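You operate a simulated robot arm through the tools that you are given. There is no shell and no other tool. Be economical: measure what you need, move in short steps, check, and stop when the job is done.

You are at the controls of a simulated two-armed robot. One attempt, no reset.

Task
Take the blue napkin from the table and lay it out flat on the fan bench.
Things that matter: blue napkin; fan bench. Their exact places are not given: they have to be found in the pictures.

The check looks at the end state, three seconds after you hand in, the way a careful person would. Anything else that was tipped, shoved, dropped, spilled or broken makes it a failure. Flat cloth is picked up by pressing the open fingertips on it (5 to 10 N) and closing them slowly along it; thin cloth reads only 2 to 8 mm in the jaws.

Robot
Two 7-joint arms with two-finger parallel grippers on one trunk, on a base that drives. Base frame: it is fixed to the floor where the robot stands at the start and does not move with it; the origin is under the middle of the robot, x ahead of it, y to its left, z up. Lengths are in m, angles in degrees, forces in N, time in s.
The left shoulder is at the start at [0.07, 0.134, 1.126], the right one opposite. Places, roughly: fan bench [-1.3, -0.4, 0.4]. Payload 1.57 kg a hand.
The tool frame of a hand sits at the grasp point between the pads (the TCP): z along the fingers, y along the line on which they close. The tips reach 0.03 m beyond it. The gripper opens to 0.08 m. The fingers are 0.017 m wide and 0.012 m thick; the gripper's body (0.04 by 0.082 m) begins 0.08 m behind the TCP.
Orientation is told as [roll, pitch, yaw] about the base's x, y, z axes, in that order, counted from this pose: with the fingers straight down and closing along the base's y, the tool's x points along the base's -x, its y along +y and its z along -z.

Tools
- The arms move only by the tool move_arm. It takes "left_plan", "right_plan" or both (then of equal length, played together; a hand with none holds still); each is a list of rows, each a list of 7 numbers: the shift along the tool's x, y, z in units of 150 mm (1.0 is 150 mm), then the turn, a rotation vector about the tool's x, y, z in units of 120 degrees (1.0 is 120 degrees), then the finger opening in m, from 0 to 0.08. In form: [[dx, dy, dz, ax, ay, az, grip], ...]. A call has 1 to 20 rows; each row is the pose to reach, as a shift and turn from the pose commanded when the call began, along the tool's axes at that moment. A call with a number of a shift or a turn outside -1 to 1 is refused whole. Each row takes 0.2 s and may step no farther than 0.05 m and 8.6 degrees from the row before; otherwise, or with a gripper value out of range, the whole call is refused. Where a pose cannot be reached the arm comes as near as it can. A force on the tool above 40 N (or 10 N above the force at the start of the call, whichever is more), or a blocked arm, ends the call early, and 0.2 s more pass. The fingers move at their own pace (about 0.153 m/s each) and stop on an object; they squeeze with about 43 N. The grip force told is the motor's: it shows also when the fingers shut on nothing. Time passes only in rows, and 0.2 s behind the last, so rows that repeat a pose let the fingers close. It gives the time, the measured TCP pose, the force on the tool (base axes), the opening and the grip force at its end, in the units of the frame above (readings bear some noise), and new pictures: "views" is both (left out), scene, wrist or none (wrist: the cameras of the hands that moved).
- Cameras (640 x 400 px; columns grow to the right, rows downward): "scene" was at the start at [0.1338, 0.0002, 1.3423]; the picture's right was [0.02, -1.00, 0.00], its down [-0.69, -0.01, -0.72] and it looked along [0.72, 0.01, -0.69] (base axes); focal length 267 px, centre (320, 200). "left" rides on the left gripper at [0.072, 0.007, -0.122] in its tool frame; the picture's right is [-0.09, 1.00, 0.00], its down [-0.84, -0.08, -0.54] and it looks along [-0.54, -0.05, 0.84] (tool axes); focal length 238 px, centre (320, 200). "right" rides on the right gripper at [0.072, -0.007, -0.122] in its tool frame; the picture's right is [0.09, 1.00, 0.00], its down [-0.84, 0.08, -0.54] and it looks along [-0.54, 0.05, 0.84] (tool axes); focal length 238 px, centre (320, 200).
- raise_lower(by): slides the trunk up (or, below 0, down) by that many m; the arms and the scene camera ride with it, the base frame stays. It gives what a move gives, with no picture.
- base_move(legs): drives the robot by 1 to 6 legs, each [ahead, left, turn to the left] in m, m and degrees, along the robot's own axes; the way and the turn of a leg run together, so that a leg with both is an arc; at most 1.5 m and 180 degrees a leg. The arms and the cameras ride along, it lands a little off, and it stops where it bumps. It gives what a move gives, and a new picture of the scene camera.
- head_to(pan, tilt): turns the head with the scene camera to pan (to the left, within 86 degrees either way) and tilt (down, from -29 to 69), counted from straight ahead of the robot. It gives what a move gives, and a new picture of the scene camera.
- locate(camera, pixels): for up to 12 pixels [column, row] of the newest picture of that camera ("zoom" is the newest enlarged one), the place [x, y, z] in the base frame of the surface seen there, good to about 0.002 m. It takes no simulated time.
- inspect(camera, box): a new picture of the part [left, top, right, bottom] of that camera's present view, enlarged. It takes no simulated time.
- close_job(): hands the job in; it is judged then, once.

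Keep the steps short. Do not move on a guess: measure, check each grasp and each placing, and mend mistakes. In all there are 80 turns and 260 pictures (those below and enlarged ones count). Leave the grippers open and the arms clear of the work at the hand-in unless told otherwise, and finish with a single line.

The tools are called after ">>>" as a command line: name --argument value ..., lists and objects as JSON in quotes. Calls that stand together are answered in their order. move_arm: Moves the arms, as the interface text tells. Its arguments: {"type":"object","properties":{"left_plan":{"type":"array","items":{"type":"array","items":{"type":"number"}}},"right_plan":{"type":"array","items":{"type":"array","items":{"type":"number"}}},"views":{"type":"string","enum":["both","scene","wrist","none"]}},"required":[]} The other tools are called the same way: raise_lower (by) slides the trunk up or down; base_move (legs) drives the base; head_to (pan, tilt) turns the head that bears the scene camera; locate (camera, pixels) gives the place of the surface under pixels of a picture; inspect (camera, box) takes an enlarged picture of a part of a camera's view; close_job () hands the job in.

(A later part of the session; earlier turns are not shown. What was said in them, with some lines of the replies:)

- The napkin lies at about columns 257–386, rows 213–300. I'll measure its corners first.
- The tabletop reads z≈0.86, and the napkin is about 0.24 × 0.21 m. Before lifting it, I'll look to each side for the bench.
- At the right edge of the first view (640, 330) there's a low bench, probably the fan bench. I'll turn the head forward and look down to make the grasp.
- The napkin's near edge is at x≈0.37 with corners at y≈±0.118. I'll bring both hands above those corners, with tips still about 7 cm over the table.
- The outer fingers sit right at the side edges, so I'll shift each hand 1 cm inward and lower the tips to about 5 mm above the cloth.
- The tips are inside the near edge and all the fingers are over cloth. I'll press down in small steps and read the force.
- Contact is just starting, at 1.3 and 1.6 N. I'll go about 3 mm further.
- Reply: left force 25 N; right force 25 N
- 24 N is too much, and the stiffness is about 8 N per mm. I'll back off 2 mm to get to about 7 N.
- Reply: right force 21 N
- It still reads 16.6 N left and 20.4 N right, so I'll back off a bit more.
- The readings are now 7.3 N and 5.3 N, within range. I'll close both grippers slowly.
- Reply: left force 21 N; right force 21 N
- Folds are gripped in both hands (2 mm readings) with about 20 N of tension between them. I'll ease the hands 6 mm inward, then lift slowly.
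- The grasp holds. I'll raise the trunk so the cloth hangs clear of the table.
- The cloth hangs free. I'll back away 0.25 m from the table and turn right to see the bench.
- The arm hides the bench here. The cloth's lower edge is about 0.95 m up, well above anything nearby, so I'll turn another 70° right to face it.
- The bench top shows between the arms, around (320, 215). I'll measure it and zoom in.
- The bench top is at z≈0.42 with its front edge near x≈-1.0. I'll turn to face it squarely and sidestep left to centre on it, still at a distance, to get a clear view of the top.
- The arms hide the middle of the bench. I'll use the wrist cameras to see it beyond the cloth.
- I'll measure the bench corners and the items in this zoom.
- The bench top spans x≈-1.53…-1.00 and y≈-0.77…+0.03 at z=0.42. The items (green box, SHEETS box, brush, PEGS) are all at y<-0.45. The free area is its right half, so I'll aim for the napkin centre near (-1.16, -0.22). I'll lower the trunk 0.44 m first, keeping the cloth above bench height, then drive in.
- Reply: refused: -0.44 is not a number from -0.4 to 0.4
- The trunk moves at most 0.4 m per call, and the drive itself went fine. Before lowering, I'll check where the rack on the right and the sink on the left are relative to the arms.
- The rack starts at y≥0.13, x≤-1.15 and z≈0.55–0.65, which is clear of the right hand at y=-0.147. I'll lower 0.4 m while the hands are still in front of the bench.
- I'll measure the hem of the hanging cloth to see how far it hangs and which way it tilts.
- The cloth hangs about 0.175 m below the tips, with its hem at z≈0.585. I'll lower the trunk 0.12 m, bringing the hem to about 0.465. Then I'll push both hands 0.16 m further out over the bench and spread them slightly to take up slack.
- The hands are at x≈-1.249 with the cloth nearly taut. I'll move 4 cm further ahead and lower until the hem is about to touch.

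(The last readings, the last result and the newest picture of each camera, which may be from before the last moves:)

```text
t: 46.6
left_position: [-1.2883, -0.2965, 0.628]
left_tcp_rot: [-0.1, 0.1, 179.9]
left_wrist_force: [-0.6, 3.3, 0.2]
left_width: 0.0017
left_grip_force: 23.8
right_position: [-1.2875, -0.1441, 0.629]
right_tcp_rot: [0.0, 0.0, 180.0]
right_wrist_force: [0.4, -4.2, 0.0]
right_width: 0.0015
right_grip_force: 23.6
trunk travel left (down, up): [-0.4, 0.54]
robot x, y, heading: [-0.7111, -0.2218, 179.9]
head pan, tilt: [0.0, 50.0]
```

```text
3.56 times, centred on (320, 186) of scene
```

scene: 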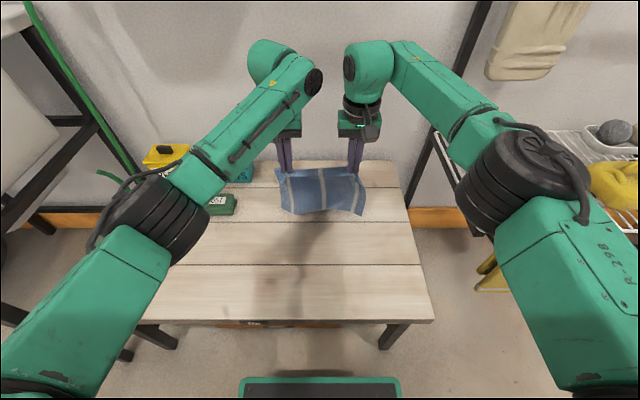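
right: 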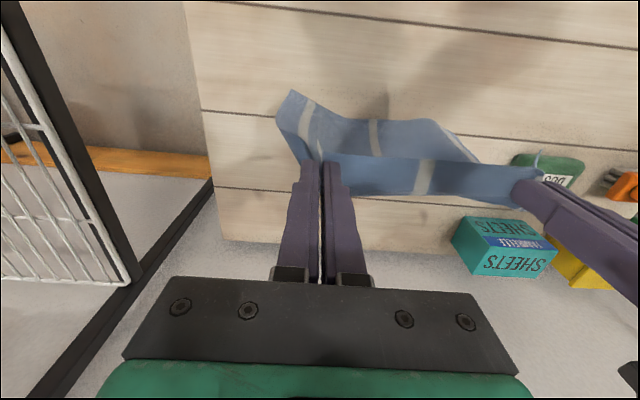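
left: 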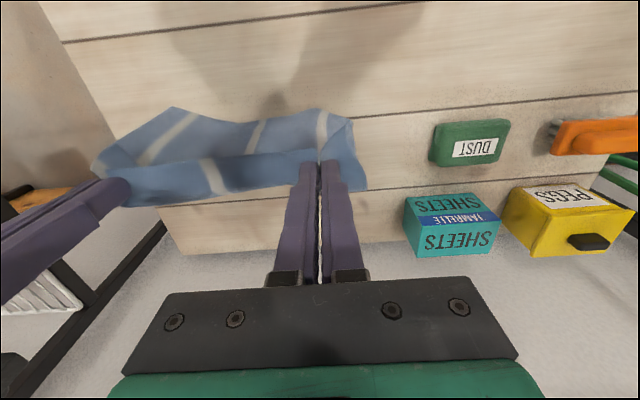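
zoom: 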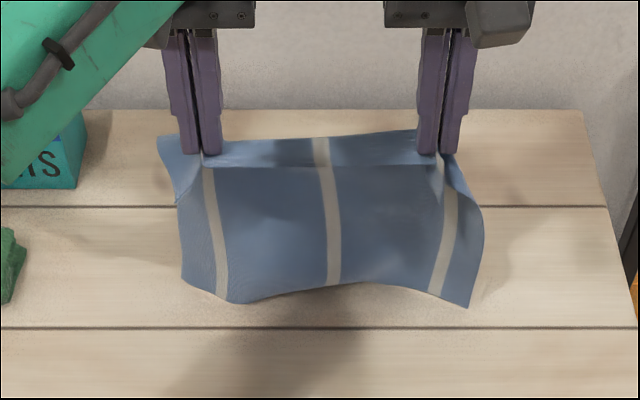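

The cloth looks good, but the elbows have swung nearer to the rack and the boxes. I'll check their positions.

>>> locate --camera "scene" --pixels '[[150, 220], [120, 190], [165, 260], [530, 180], [480, 195], [470, 215], [565, 155], [612, 180], [222, 200], [290, 205], [322, 200], [355, 205]]'

```text
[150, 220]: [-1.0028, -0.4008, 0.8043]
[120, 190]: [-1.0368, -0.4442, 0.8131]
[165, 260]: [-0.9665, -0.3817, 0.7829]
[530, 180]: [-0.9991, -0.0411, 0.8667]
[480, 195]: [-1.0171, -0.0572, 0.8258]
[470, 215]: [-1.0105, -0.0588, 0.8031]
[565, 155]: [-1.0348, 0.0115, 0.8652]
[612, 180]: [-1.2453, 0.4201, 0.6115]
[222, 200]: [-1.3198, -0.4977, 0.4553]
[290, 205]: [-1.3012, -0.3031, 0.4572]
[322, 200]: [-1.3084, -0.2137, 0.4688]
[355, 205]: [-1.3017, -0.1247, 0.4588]
```

The elbows are at z≈0.8 and y≤0.05, clear of everything. Now I'll make the first part of the laying arc, pulling both hands toward the robot while lowering, so the hem touches down and stays out ahead.

>>> move_arm --left_plan '[[0.067, 0, 0.067, 0, 0, 0, 0], [0.133, 0, 0.09, 0, 0, 0, 0], [0.2, 0, 0.107, 0, 0, 0, 0], [0.267, 0, 0.13, 0, 0, 0, 0], [0.333, 0, 0.153, 0, 0, 0, 0], [0.4, 0, 0.177, 0, 0, 0, 0], [0.467, 0, 0.2, 0, 0, 0, 0], [0.533, 0, 0.227, 0, 0, 0, 0], [0.6, 0, 0.253, 0, 0, 0, 0], [0.667, 0, 0.293, 0, 0, 0, 0], [0.733, 0, 0.333, 0, 0, 0, 0], [0.8, 0, 0.383, 0, 0, 0, 0], [0.867, 0, 0.433, 0, 0, 0, 0], [0.867, 0, 0.433, 0, 0, 0, 0]]' --right_plan '[[0.067, 0, 0.067, 0, 0, 0, 0], [0.133, 0, 0.09, 0, 0, 0, 0], [0.2, 0, 0.107, 0, 0, 0, 0], [0.267, 0, 0.13, 0, 0, 0, 0], [0.333, 0, 0.153, 0, 0, 0, 0], [0.4, 0, 0.177, 0, 0, 0, 0], [0.467, 0, 0.2, 0, 0, 0, 0], [0.533, 0, 0.227, 0, 0, 0, 0], [0.6, 0, 0.253, 0, 0, 0, 0], [0.667, 0, 0.293, 0, 0, 0, 0], [0.733, 0, 0.333, 0, 0, 0, 0], [0.8, 0, 0.383, 0, 0, 0, 0], [0.867, 0, 0.433, 0, 0, 0, 0], [0.867, 0, 0.433, 0, 0, 0, 0]]'

```text
t: 49.6
left_position: [-1.1574, -0.2971, 0.5641]
left_tcp_rot: [0.0, -0.1, 180.0]
left_wrist_force: [0.2, 5.4, 0.2]
left_width: 0.0018
left_grip_force: 23.5
right_position: [-1.1581, -0.1439, 0.5638]
right_tcp_rot: [0.0, -0.1, 179.8]
right_wrist_force: [0.1, -5.0, 0.5]
right_width: 0.0019
right_grip_force: 23.4
trunk travel left (down, up): [-0.4, 0.54]
robot x, y, heading: [-0.711, -0.2211, 179.9]
head pan, tilt: [0.0, 50.0]
```

scene: 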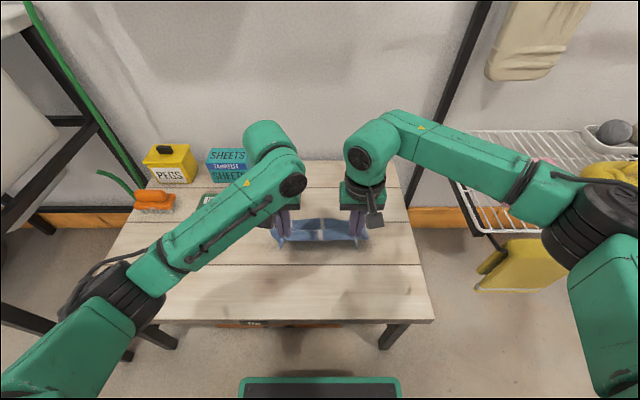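
right: 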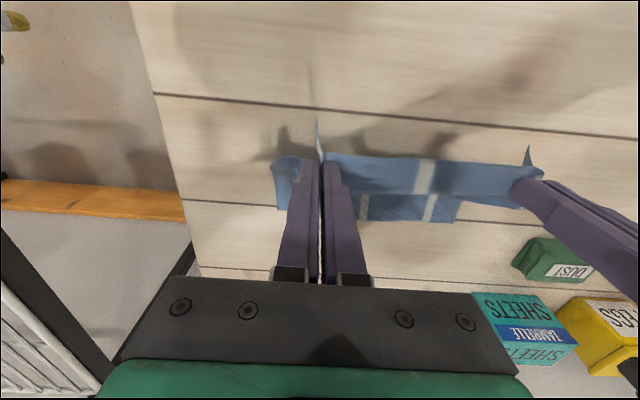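
left: 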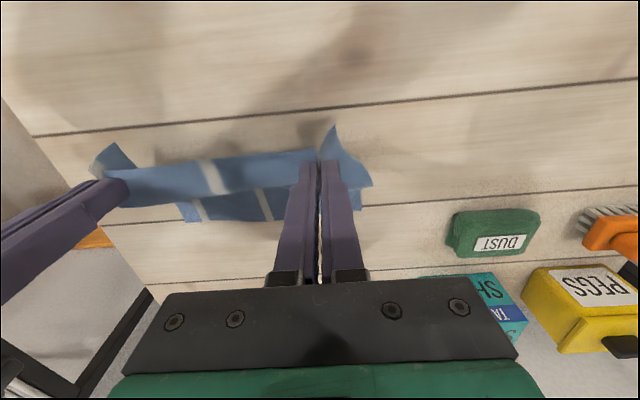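

The hem now trails ahead of the hands on the bench, as intended. I'll finish the arc down to about 8 mm above the surface.

>>> move_arm --left_plan '[[0.067, 0, 0.063, 0, 0, 0, 0], [0.133, 0, 0.127, 0, 0, 0, 0], [0.183, 0, 0.183, 0, 0, 0, 0], [0.233, 0, 0.24, 0, 0, 0, 0], [0.277, 0, 0.307, 0, 0, 0, 0], [0.32, 0, 0.373, 0, 0, 0, 0], [0.35, 0, 0.44, 0, 0, 0, 0], [0.38, 0, 0.507, 0, 0, 0, 0], [0.4, 0, 0.567, 0, 0, 0, 0], [0.42, 0, 0.627, 0, 0, 0, 0], [0.447, 0, 0.707, 0, 0, 0, 0], [0.447, 0, 0.707, 0, 0, 0, 0]]' --right_plan '[[0.067, 0, 0.063, 0, 0, 0, 0], [0.133, 0, 0.127, 0, 0, 0, 0], [0.183, 0, 0.183, 0, 0, 0, 0], [0.233, 0, 0.24, 0, 0, 0, 0], [0.277, 0, 0.307, 0, 0, 0, 0], [0.32, 0, 0.373, 0, 0, 0, 0], [0.35, 0, 0.44, 0, 0, 0, 0], [0.38, 0, 0.507, 0, 0, 0, 0], [0.4, 0, 0.567, 0, 0, 0, 0], [0.42, 0, 0.627, 0, 0, 0, 0], [0.447, 0, 0.707, 0, 0, 0, 0], [0.447, 0, 0.707, 0, 0, 0, 0]]'

```text
t: 52.2
left_position: [-1.0914, -0.2984, 0.4585]
left_tcp_rot: [0.0, 0.0, 179.8]
left_wrist_force: [-0.3, 5.8, -0.6]
left_width: 0.0019
left_grip_force: 23.5
right_position: [-1.0898, -0.1439, 0.4581]
right_tcp_rot: [0.0, 0.1, 180.0]
right_wrist_force: [1.1, -5.7, 0.6]
right_width: 0.0016
right_grip_force: 23.7
trunk travel left (down, up): [-0.4, 0.54]
robot x, y, heading: [-0.709, -0.2222, 180.0]
head pan, tilt: [0.0, 50.0]
```

scene: 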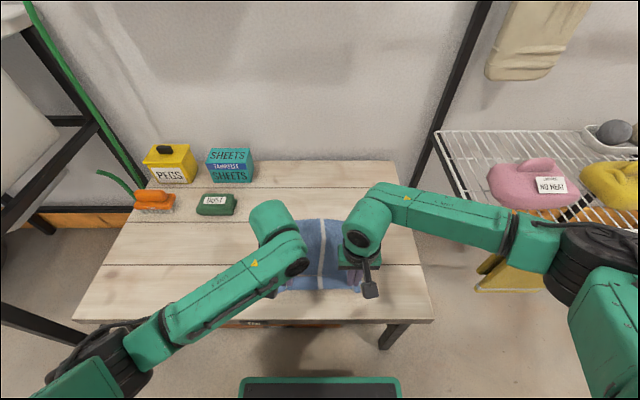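
right: 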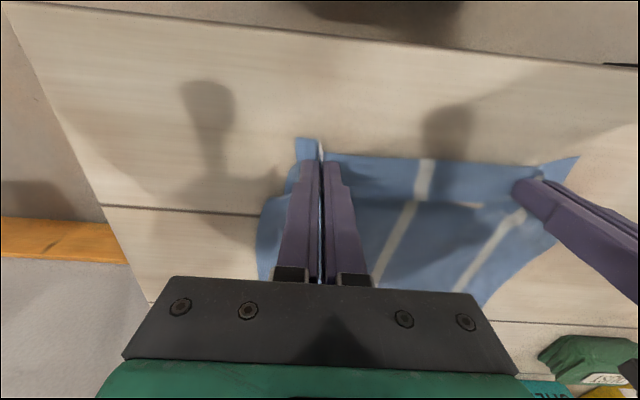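
left: 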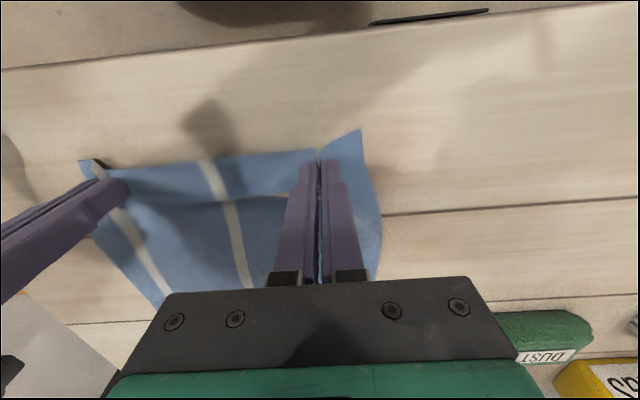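

It's laid out very nicely. I'll lower the last 8 mm to touch, pulling back another 5 mm.

>>> move_arm --left_plan '[[0.02, 0, 0.03, 0, 0, 0, 0], [0.033, 0, 0.055, 0, 0, 0, 0], [0.033, 0, 0.055, 0, 0, 0, 0]]' --right_plan '[[0.02, 0, 0.03, 0, 0, 0, 0], [0.033, 0, 0.052, 0, 0, 0, 0], [0.033, 0, 0.052, 0, 0, 0, 0]]' --views "none"

```text
t: 53.0
left_position: [-1.0863, -0.2972, 0.4511]
left_tcp_rot: [0.1, -0.2, 179.9]
left_wrist_force: [-1.9, 4.8, 6.3]
left_width: 0.0016
left_grip_force: 23.8
right_position: [-1.0865, -0.1436, 0.4516]
right_tcp_rot: [0.0, -0.2, 179.9]
right_wrist_force: [-3.5, -4.0, 13.0]
right_width: 0.0015
right_grip_force: 23.0
trunk travel left (down, up): [-0.4, 0.54]
robot x, y, heading: [-0.7118, -0.2228, 179.9]
head pan, tilt: [0.0, 50.0]
```

Contact is 6 N left and 13 N right. I'll open the fingers slowly while touching so they spread the folds back out.

>>> move_arm --left_plan '[[0, 0, 0, 0, 0, 0, 0.005], [0, 0, 0, 0, 0, 0, 0.01], [0, 0, 0, 0, 0, 0, 0.015], [0, 0, 0, 0, 0, 0, 0.02], [0, 0, 0, 0, 0, 0, 0.025], [0, 0, 0, 0, 0, 0, 0.03], [0, 0, 0, 0, 0, 0, 0.034], [0, 0, 0, 0, 0, 0, 0.034]]' --right_plan '[[0, 0, -0.004, 0, 0, 0, 0.005], [0, 0, -0.004, 0, 0, 0, 0.01], [0, 0, -0.004, 0, 0, 0, 0.015], [0, 0, -0.004, 0, 0, 0, 0.02], [0, 0, -0.004, 0, 0, 0, 0.025], [0, 0, -0.004, 0, 0, 0, 0.03], [0, 0, -0.004, 0, 0, 0, 0.034], [0, 0, -0.004, 0, 0, 0, 0.034]]'

```text
t: 54.8
left_position: [-1.0859, -0.2972, 0.4515]
left_tcp_rot: [0.0, -0.1, 179.9]
left_wrist_force: [0.8, 2.1, 10.0]
left_width: 0.0285
left_grip_force: 0.0
right_position: [-1.0855, -0.1431, 0.4518]
right_tcp_rot: [0.0, -0.1, 179.9]
right_wrist_force: [-0.3, -0.9, 4.4]
right_width: 0.033
right_grip_force: 0.0
trunk travel left (down, up): [-0.4, 0.54]
robot x, y, heading: [-0.7098, -0.2211, 179.9]
head pan, tilt: [0.0, 50.0]
```

scene: 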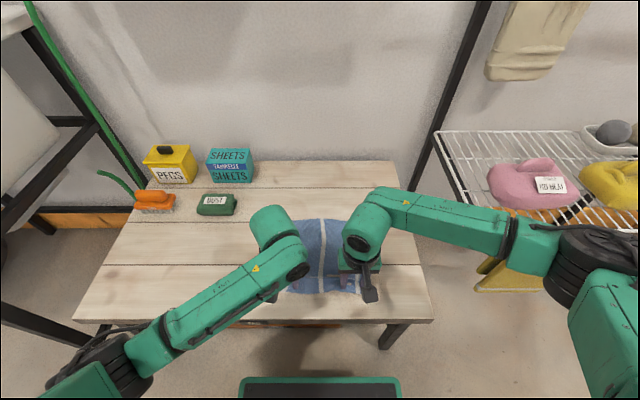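
right: 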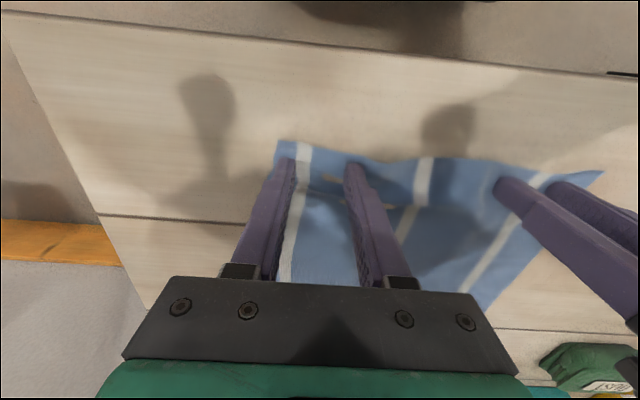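
left: 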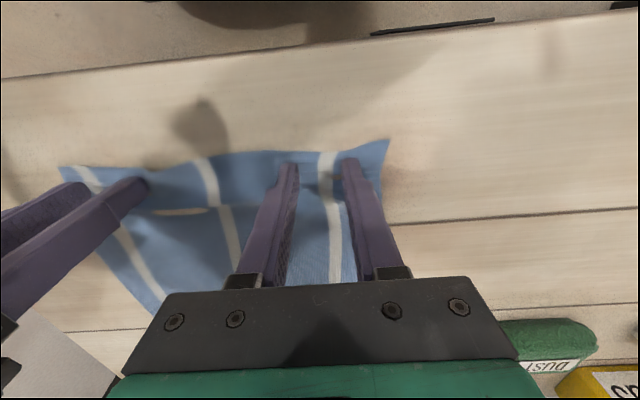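

The fingers are open and the folds have spread. There seems to be a ripple between the hands, so I'll lift straight up to look.

>>> move_arm --left_plan '[[0, 0, -0.05, 0, 0, 0, 0.034], [0, 0, -0.15, 0, 0, 0, 0.034], [0, 0, -0.4, 0, 0, 0, 0.034], [0, 0, -0.7, 0, 0, 0, 0.034], [0, 0.3, -0.9, 0, 0, 0, 0.034], [0, 0.6, -1, 0, 0, 0, 0.034], [0, 0.6, -1, 0, 0, 0, 0.034]]' --right_plan '[[0, 0, -0.05, 0, 0, 0, 0.034], [0, 0, -0.15, 0, 0, 0, 0.034], [0, 0, -0.4, 0, 0, 0, 0.034], [0, 0, -0.7, 0, 0, 0, 0.034], [0, -0.3, -0.9, 0, 0, 0, 0.034], [0, -0.6, -1, 0, 0, 0, 0.034], [0, -0.6, -1, 0, 0, 0, 0.034]]' --views "scene"

>>> inspect --camera "scene" --box '[230, 200, 430, 325]'

```text
refused: row 5 steps farther than a row can; nothing moved
```

```text
3.20 times, centred on (330, 262) of scene
```

zoom: 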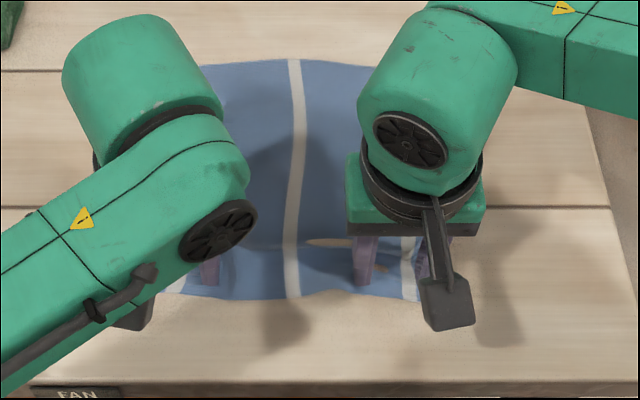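

That step was too large, so I'll use smaller rows.

>>> move_arm --left_plan '[[0, 0, -0.05, 0, 0, 0, 0.034], [0, 0, -0.15, 0, 0, 0, 0.034], [0, 0, -0.4, 0, 0, 0, 0.034], [0, 0, -0.7, 0, 0, 0, 0.034], [0, 0.2, -0.9, 0, 0, 0, 0.034], [0, 0.45, -1, 0, 0, 0, 0.034], [0, 0.7, -1, 0, 0, 0, 0.034], [0, 0.95, -1, 0, 0, 0, 0.034]]' --right_plan '[[0, 0, -0.05, 0, 0, 0, 0.034], [0, 0, -0.15, 0, 0, 0, 0.034], [0, 0, -0.4, 0, 0, 0, 0.034], [0, 0, -0.7, 0, 0, 0, 0.034], [0, -0.2, -0.9, 0, 0, 0, 0.034], [0, -0.45, -1, 0, 0, 0, 0.034], [0, -0.6, -1, 0, 0, 0, 0.034], [0, -0.6, -1, 0, 0, 0, 0.034]]' --views "scene"

>>> inspect --camera "scene" --box '[230, 200, 430, 325]'

```text
t: 56.6
left_position: [-1.0865, -0.4409, 0.5991]
left_tcp_rot: [0.0, 0.1, 179.7]
left_wrist_force: [0.4, 0.0, 0.8]
left_width: 0.034
left_grip_force: 0.0
right_position: [-1.0856, -0.0533, 0.6019]
right_tcp_rot: [0.1, -0.1, 179.9]
right_wrist_force: [-0.3, -0.6, 0.6]
right_width: 0.034
right_grip_force: 0.1
trunk travel left (down, up): [-0.4, 0.54]
robot x, y, heading: [-0.7142, -0.2246, 179.7]
head pan, tilt: [0.0, 50.0]
```

scene: 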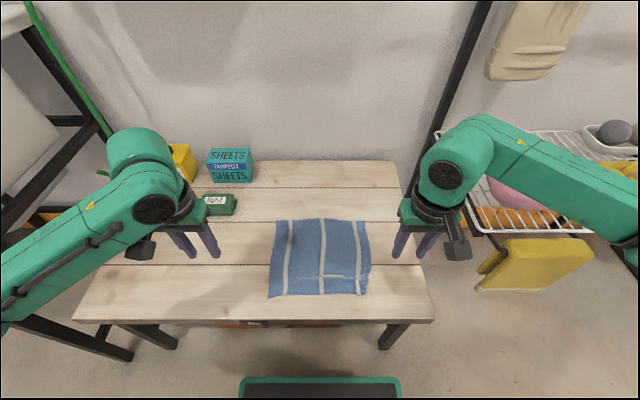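

```text
3.20 times, centred on (330, 262) of scene
```

zoom: 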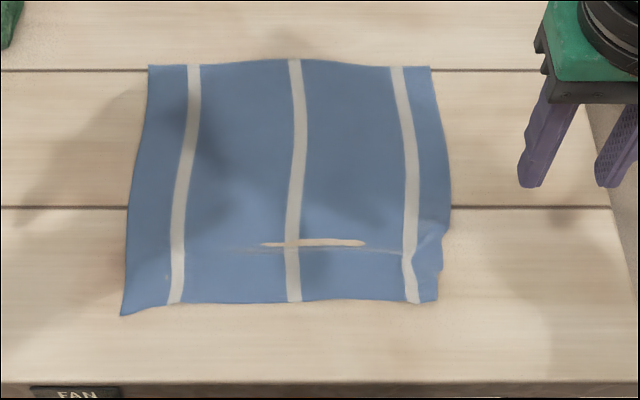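

Nearly flat. There's a slight crease near the close edge at zoom (265–400, 245), and the near right corner around (435, 265) looks rumpled. I'll measure heights and zoom in.

>>> locate --camera "zoom" --pixels '[[150, 70], [429, 70], [123, 312], [436, 300], [448, 215], [430, 240], [438, 265], [310, 242], [230, 250], [380, 255], [290, 290], [290, 150]]'

>>> inspect --camera "scene" --box '[320, 250, 384, 300]'

```text
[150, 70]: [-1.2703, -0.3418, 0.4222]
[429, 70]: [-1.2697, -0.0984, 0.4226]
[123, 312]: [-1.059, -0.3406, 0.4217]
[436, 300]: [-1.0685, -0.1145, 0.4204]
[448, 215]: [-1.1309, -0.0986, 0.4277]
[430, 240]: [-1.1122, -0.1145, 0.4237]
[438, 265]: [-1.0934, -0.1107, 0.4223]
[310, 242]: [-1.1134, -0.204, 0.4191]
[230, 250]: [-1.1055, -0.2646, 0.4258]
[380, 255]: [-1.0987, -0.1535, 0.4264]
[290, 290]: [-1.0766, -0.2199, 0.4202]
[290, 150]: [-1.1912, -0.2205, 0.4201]
```

```text
8.00 times, centred on (352, 275) of scene
```

zoom: 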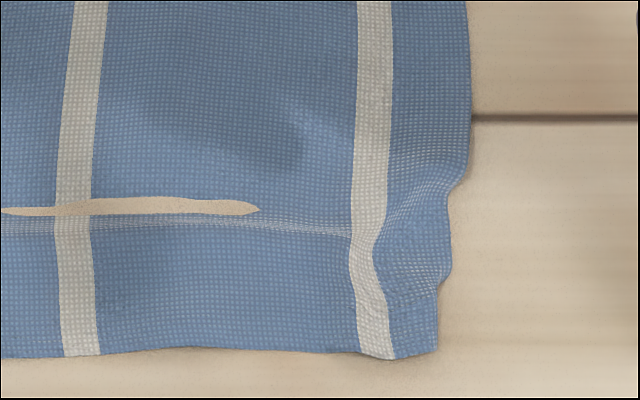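

The napkin measures about 0.243 × 0.211 m, against an original of about 0.248 × 0.213, so it's nearly perfect. Only the near right corner is pulled in about 15 mm with a small ripple. I'll press the closed right fingertips just inside that corner and draw it outward. First I'll move to hover above it.

>>> move_arm --right_plan '[[0.037, 0.25, 0, 0, 0, 0, 0], [0.037, 0.53, 0, 0, 0, 0, 0], [0.037, 0.53, 0.3, 0, 0, 0, 0], [0.037, 0.53, 0.6, 0, 0, 0, 0], [0.037, 0.53, 0.85, 0, 0, 0, 0], [0.037, 0.53, 0.967, 0, 0, 0, 0], [0.037, 0.53, 0.967, 0, 0, 0, 0]]' --views "wrist"

```text
t: 58.2
left_position: [-1.0874, -0.4394, 0.6004]
left_tcp_rot: [-0.1, -0.1, 180.0]
left_wrist_force: [-0.3, -0.4, 0.9]
left_width: 0.0339
left_grip_force: 0.1
right_position: [-1.0797, -0.1333, 0.4556]
right_tcp_rot: [0.1, 0.0, 179.9]
right_wrist_force: [1.1, -0.2, -0.7]
right_width: 0.0
right_grip_force: 21.6
trunk travel left (down, up): [-0.4, 0.54]
robot x, y, heading: [-0.7096, -0.2196, 179.8]
head pan, tilt: [0.0, 50.0]
```

right: 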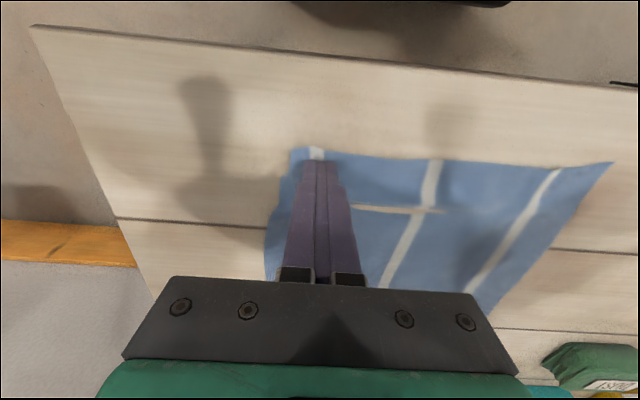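

The tips are over the corner, about 5 mm up. I'll press gently.

>>> move_arm --right_plan '[[0, 0, 0.02, 0, 0, 0, 0], [0, 0, 0.034, 0, 0, 0, 0], [0, 0, 0.034, 0, 0, 0, 0]]' --views "none"

```text
t: 59.0
left_position: [-1.0868, -0.4406, 0.6006]
left_tcp_rot: [0.0, 0.0, 179.9]
left_wrist_force: [0.1, 0.1, 0.6]
left_width: 0.0343
left_grip_force: 0.1
right_position: [-1.0802, -0.1332, 0.4507]
right_tcp_rot: [0.1, -0.1, 179.8]
right_wrist_force: [0.3, 0.8, 5.7]
right_width: 0.0
right_grip_force: 21.9
trunk travel left (down, up): [-0.4, 0.54]
robot x, y, heading: [-0.7134, -0.2197, 179.8]
head pan, tilt: [0.0, 50.0]
```

5.7 N is good. I'll drag 15 mm outward (+y) and 7 mm toward the near side, then lift and look.

>>> move_arm --right_plan '[[0.01, -0.02, 0, 0, 0, 0, 0], [0.02, -0.04, 0, 0, 0, 0, 0], [0.03, -0.06, 0, 0, 0, 0, 0], [0.04, -0.08, 0, 0, 0, 0, 0], [0.047, -0.1, 0, 0, 0, 0, 0], [0.047, -0.1, 0, 0, 0, 0, 0], [0.047, -0.1, -0.05, 0, 0, 0, 0], [0.047, -0.1, -0.2, 0, 0, 0, 0], [0.047, -0.1, -0.5, 0, 0, 0, 0], [0.047, -0.1, -0.8, 0, 0, 0, 0], [0.047, -0.35, -1, 0, 0, 0, 0], [0.047, -0.6, -1, 0, 0, 0, 0]]' --views "none"

>>> inspect --camera "scene" --box '[250, 205, 394, 310]'

```text
t: 61.6
left_position: [-1.0871, -0.4403, 0.6002]
left_tcp_rot: [0.0, -0.1, 179.9]
left_wrist_force: [-0.8, -0.7, -1.1]
left_width: 0.034
left_grip_force: 0.0
right_position: [-1.0751, -0.0426, 0.6012]
right_tcp_rot: [0.1, 0.0, 180.0]
right_wrist_force: [-0.1, 0.4, 0.1]
right_width: 0.0
right_grip_force: 21.8
trunk travel left (down, up): [-0.4, 0.54]
robot x, y, heading: [-0.7118, -0.223, 179.9]
head pan, tilt: [0.0, 50.0]
```

```text
3.81 times, centred on (322, 258) of scene
```

zoom: 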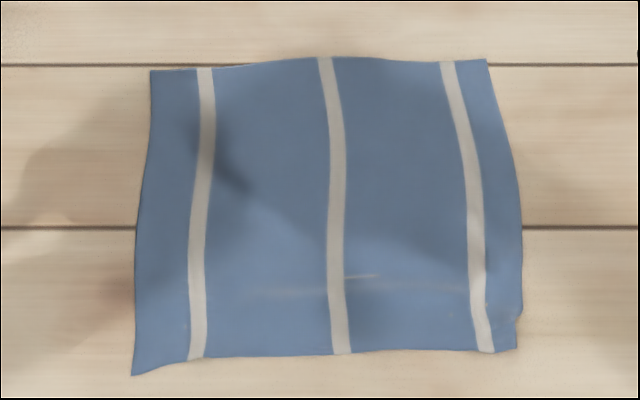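

The corner is pulled out and the crease is almost gone. I'll open both grippers, raise the arms clear, and do a last check.

>>> move_arm --left_plan '[[0.2, 0.1, -0.2, 0, 0, 0, 0.06], [0.4, 0.1, -0.4, 0, 0, 0, 0.08], [0.5, 0.1, -0.6, 0, 0, 0, 0.08], [0.5, 0.1, -0.6, 0, 0, 0, 0.08]]' --right_plan '[[0.2, -0.1, -0.2, 0, 0, 0, 0.06], [0.4, -0.1, -0.4, 0, 0, 0, 0.08], [0.5, -0.1, -0.6, 0, 0, 0, 0.08], [0.5, -0.1, -0.6, 0, 0, 0, 0.08]]' --views "scene"

>>> inspect --camera "scene" --box '[250, 205, 394, 310]'

>>> locate --camera "zoom" --pixels '[[153, 74], [484, 64], [136, 372], [515, 348], [518, 316], [519, 230], [505, 318], [360, 278], [260, 290], [430, 290], [330, 345], [320, 180]]'

```text
t: 62.6
left_position: [-1.0506, -0.452, 0.6539]
left_tcp_rot: [0.1, 0.1, 179.9]
left_wrist_force: [0.0, 0.2, 0.4]
left_width: 0.08
left_grip_force: 0.1
left hand out of reach, approached as far as the arm can: row 2, 3, 4
right_position: [-0.9967, -0.0296, 0.6914]
right_tcp_rot: [0.0, 0.0, 179.9]
right_wrist_force: [1.3, 0.0, -0.1]
right_width: 0.0799
right_grip_force: 0.0
trunk travel left (down, up): [-0.4, 0.54]
robot x, y, heading: [-0.7147, -0.2203, 179.8]
head pan, tilt: [0.0, 50.0]
```

scene: 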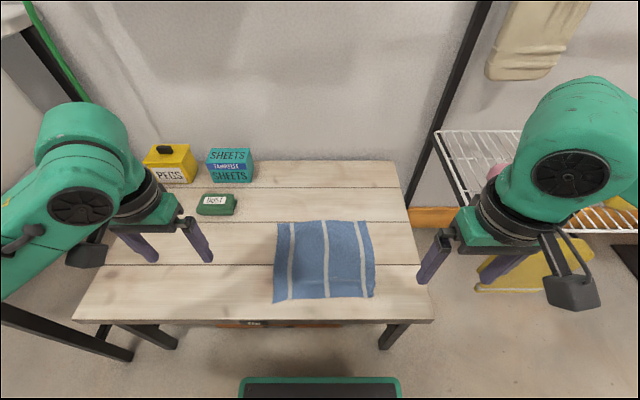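

```text
3.81 times, centred on (322, 258) of scene
```

zoom: 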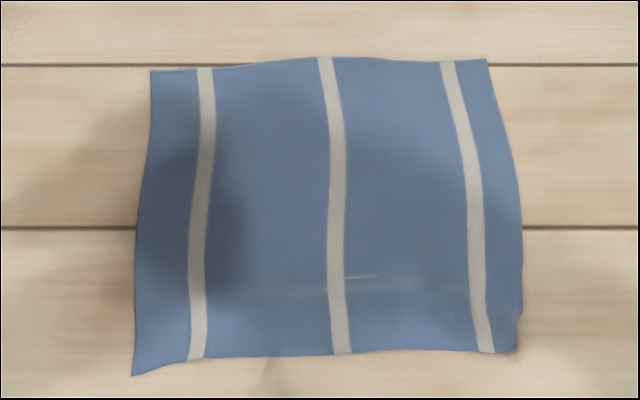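

```text
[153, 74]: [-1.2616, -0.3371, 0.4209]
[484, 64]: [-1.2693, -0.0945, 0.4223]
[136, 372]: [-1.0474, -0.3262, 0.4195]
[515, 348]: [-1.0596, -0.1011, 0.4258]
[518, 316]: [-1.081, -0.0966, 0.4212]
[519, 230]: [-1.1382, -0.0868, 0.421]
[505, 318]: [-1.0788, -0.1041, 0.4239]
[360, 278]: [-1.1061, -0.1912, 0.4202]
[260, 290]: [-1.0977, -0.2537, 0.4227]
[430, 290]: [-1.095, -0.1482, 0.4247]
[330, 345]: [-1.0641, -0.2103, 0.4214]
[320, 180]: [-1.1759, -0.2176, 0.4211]
```

The napkin is flat, with every point within about 5 mm of the surface. I'll raise the trunk and back off so the arms are clear.

>>> raise_lower --by 0.2

>>> base_move --legs '[[-0.2, 0, 0]]'

```text
t: 64.8
left_position: [-1.0499, -0.4517, 0.8533]
left_tcp_rot: [0.1, 0.1, 179.9]
left_wrist_force: [0.0, 0.7, -0.5]
left_width: 0.0802
left_grip_force: 0.1
right_position: [-0.9979, -0.0292, 0.8903]
right_tcp_rot: [-0.1, -0.1, 180.0]
right_wrist_force: [-0.2, 0.1, 0.0]
right_width: 0.0801
right_grip_force: 0.0
trunk travel left (down, up): [-0.6, 0.34]
robot x, y, heading: [-0.7107, -0.2197, 179.9]
head pan, tilt: [0.0, 50.0]
```

```text
t: 66.4
left_position: [-0.8514, -0.4526, 0.8542]
left_tcp_rot: [-0.1, -0.1, 179.8]
left_wrist_force: [-0.1, 0.2, 0.3]
left_width: 0.0799
left_grip_force: 0.1
right_position: [-0.7977, -0.0288, 0.8908]
right_tcp_rot: [0.0, 0.1, 179.8]
right_wrist_force: [-0.2, -0.4, -0.7]
right_width: 0.0798
right_grip_force: 0.0
trunk travel left (down, up): [-0.6, 0.34]
robot x, y, heading: [-0.51, -0.2196, 179.7]
head pan, tilt: [0.0, 50.0]
```

scene: 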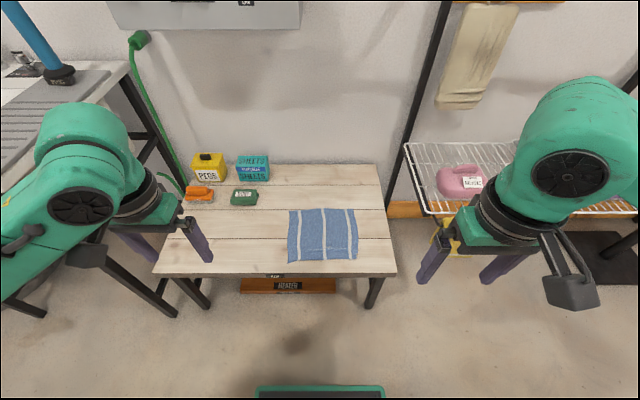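

The napkin lies flat on the fan bench, the other items are undisturbed, the grippers are open and the arms are clear. I'm handing in.

>>> close_job

```text
The job is handed in.
```

The blue napkin is laid out flat on the fan bench, and nothing else was disturbed.
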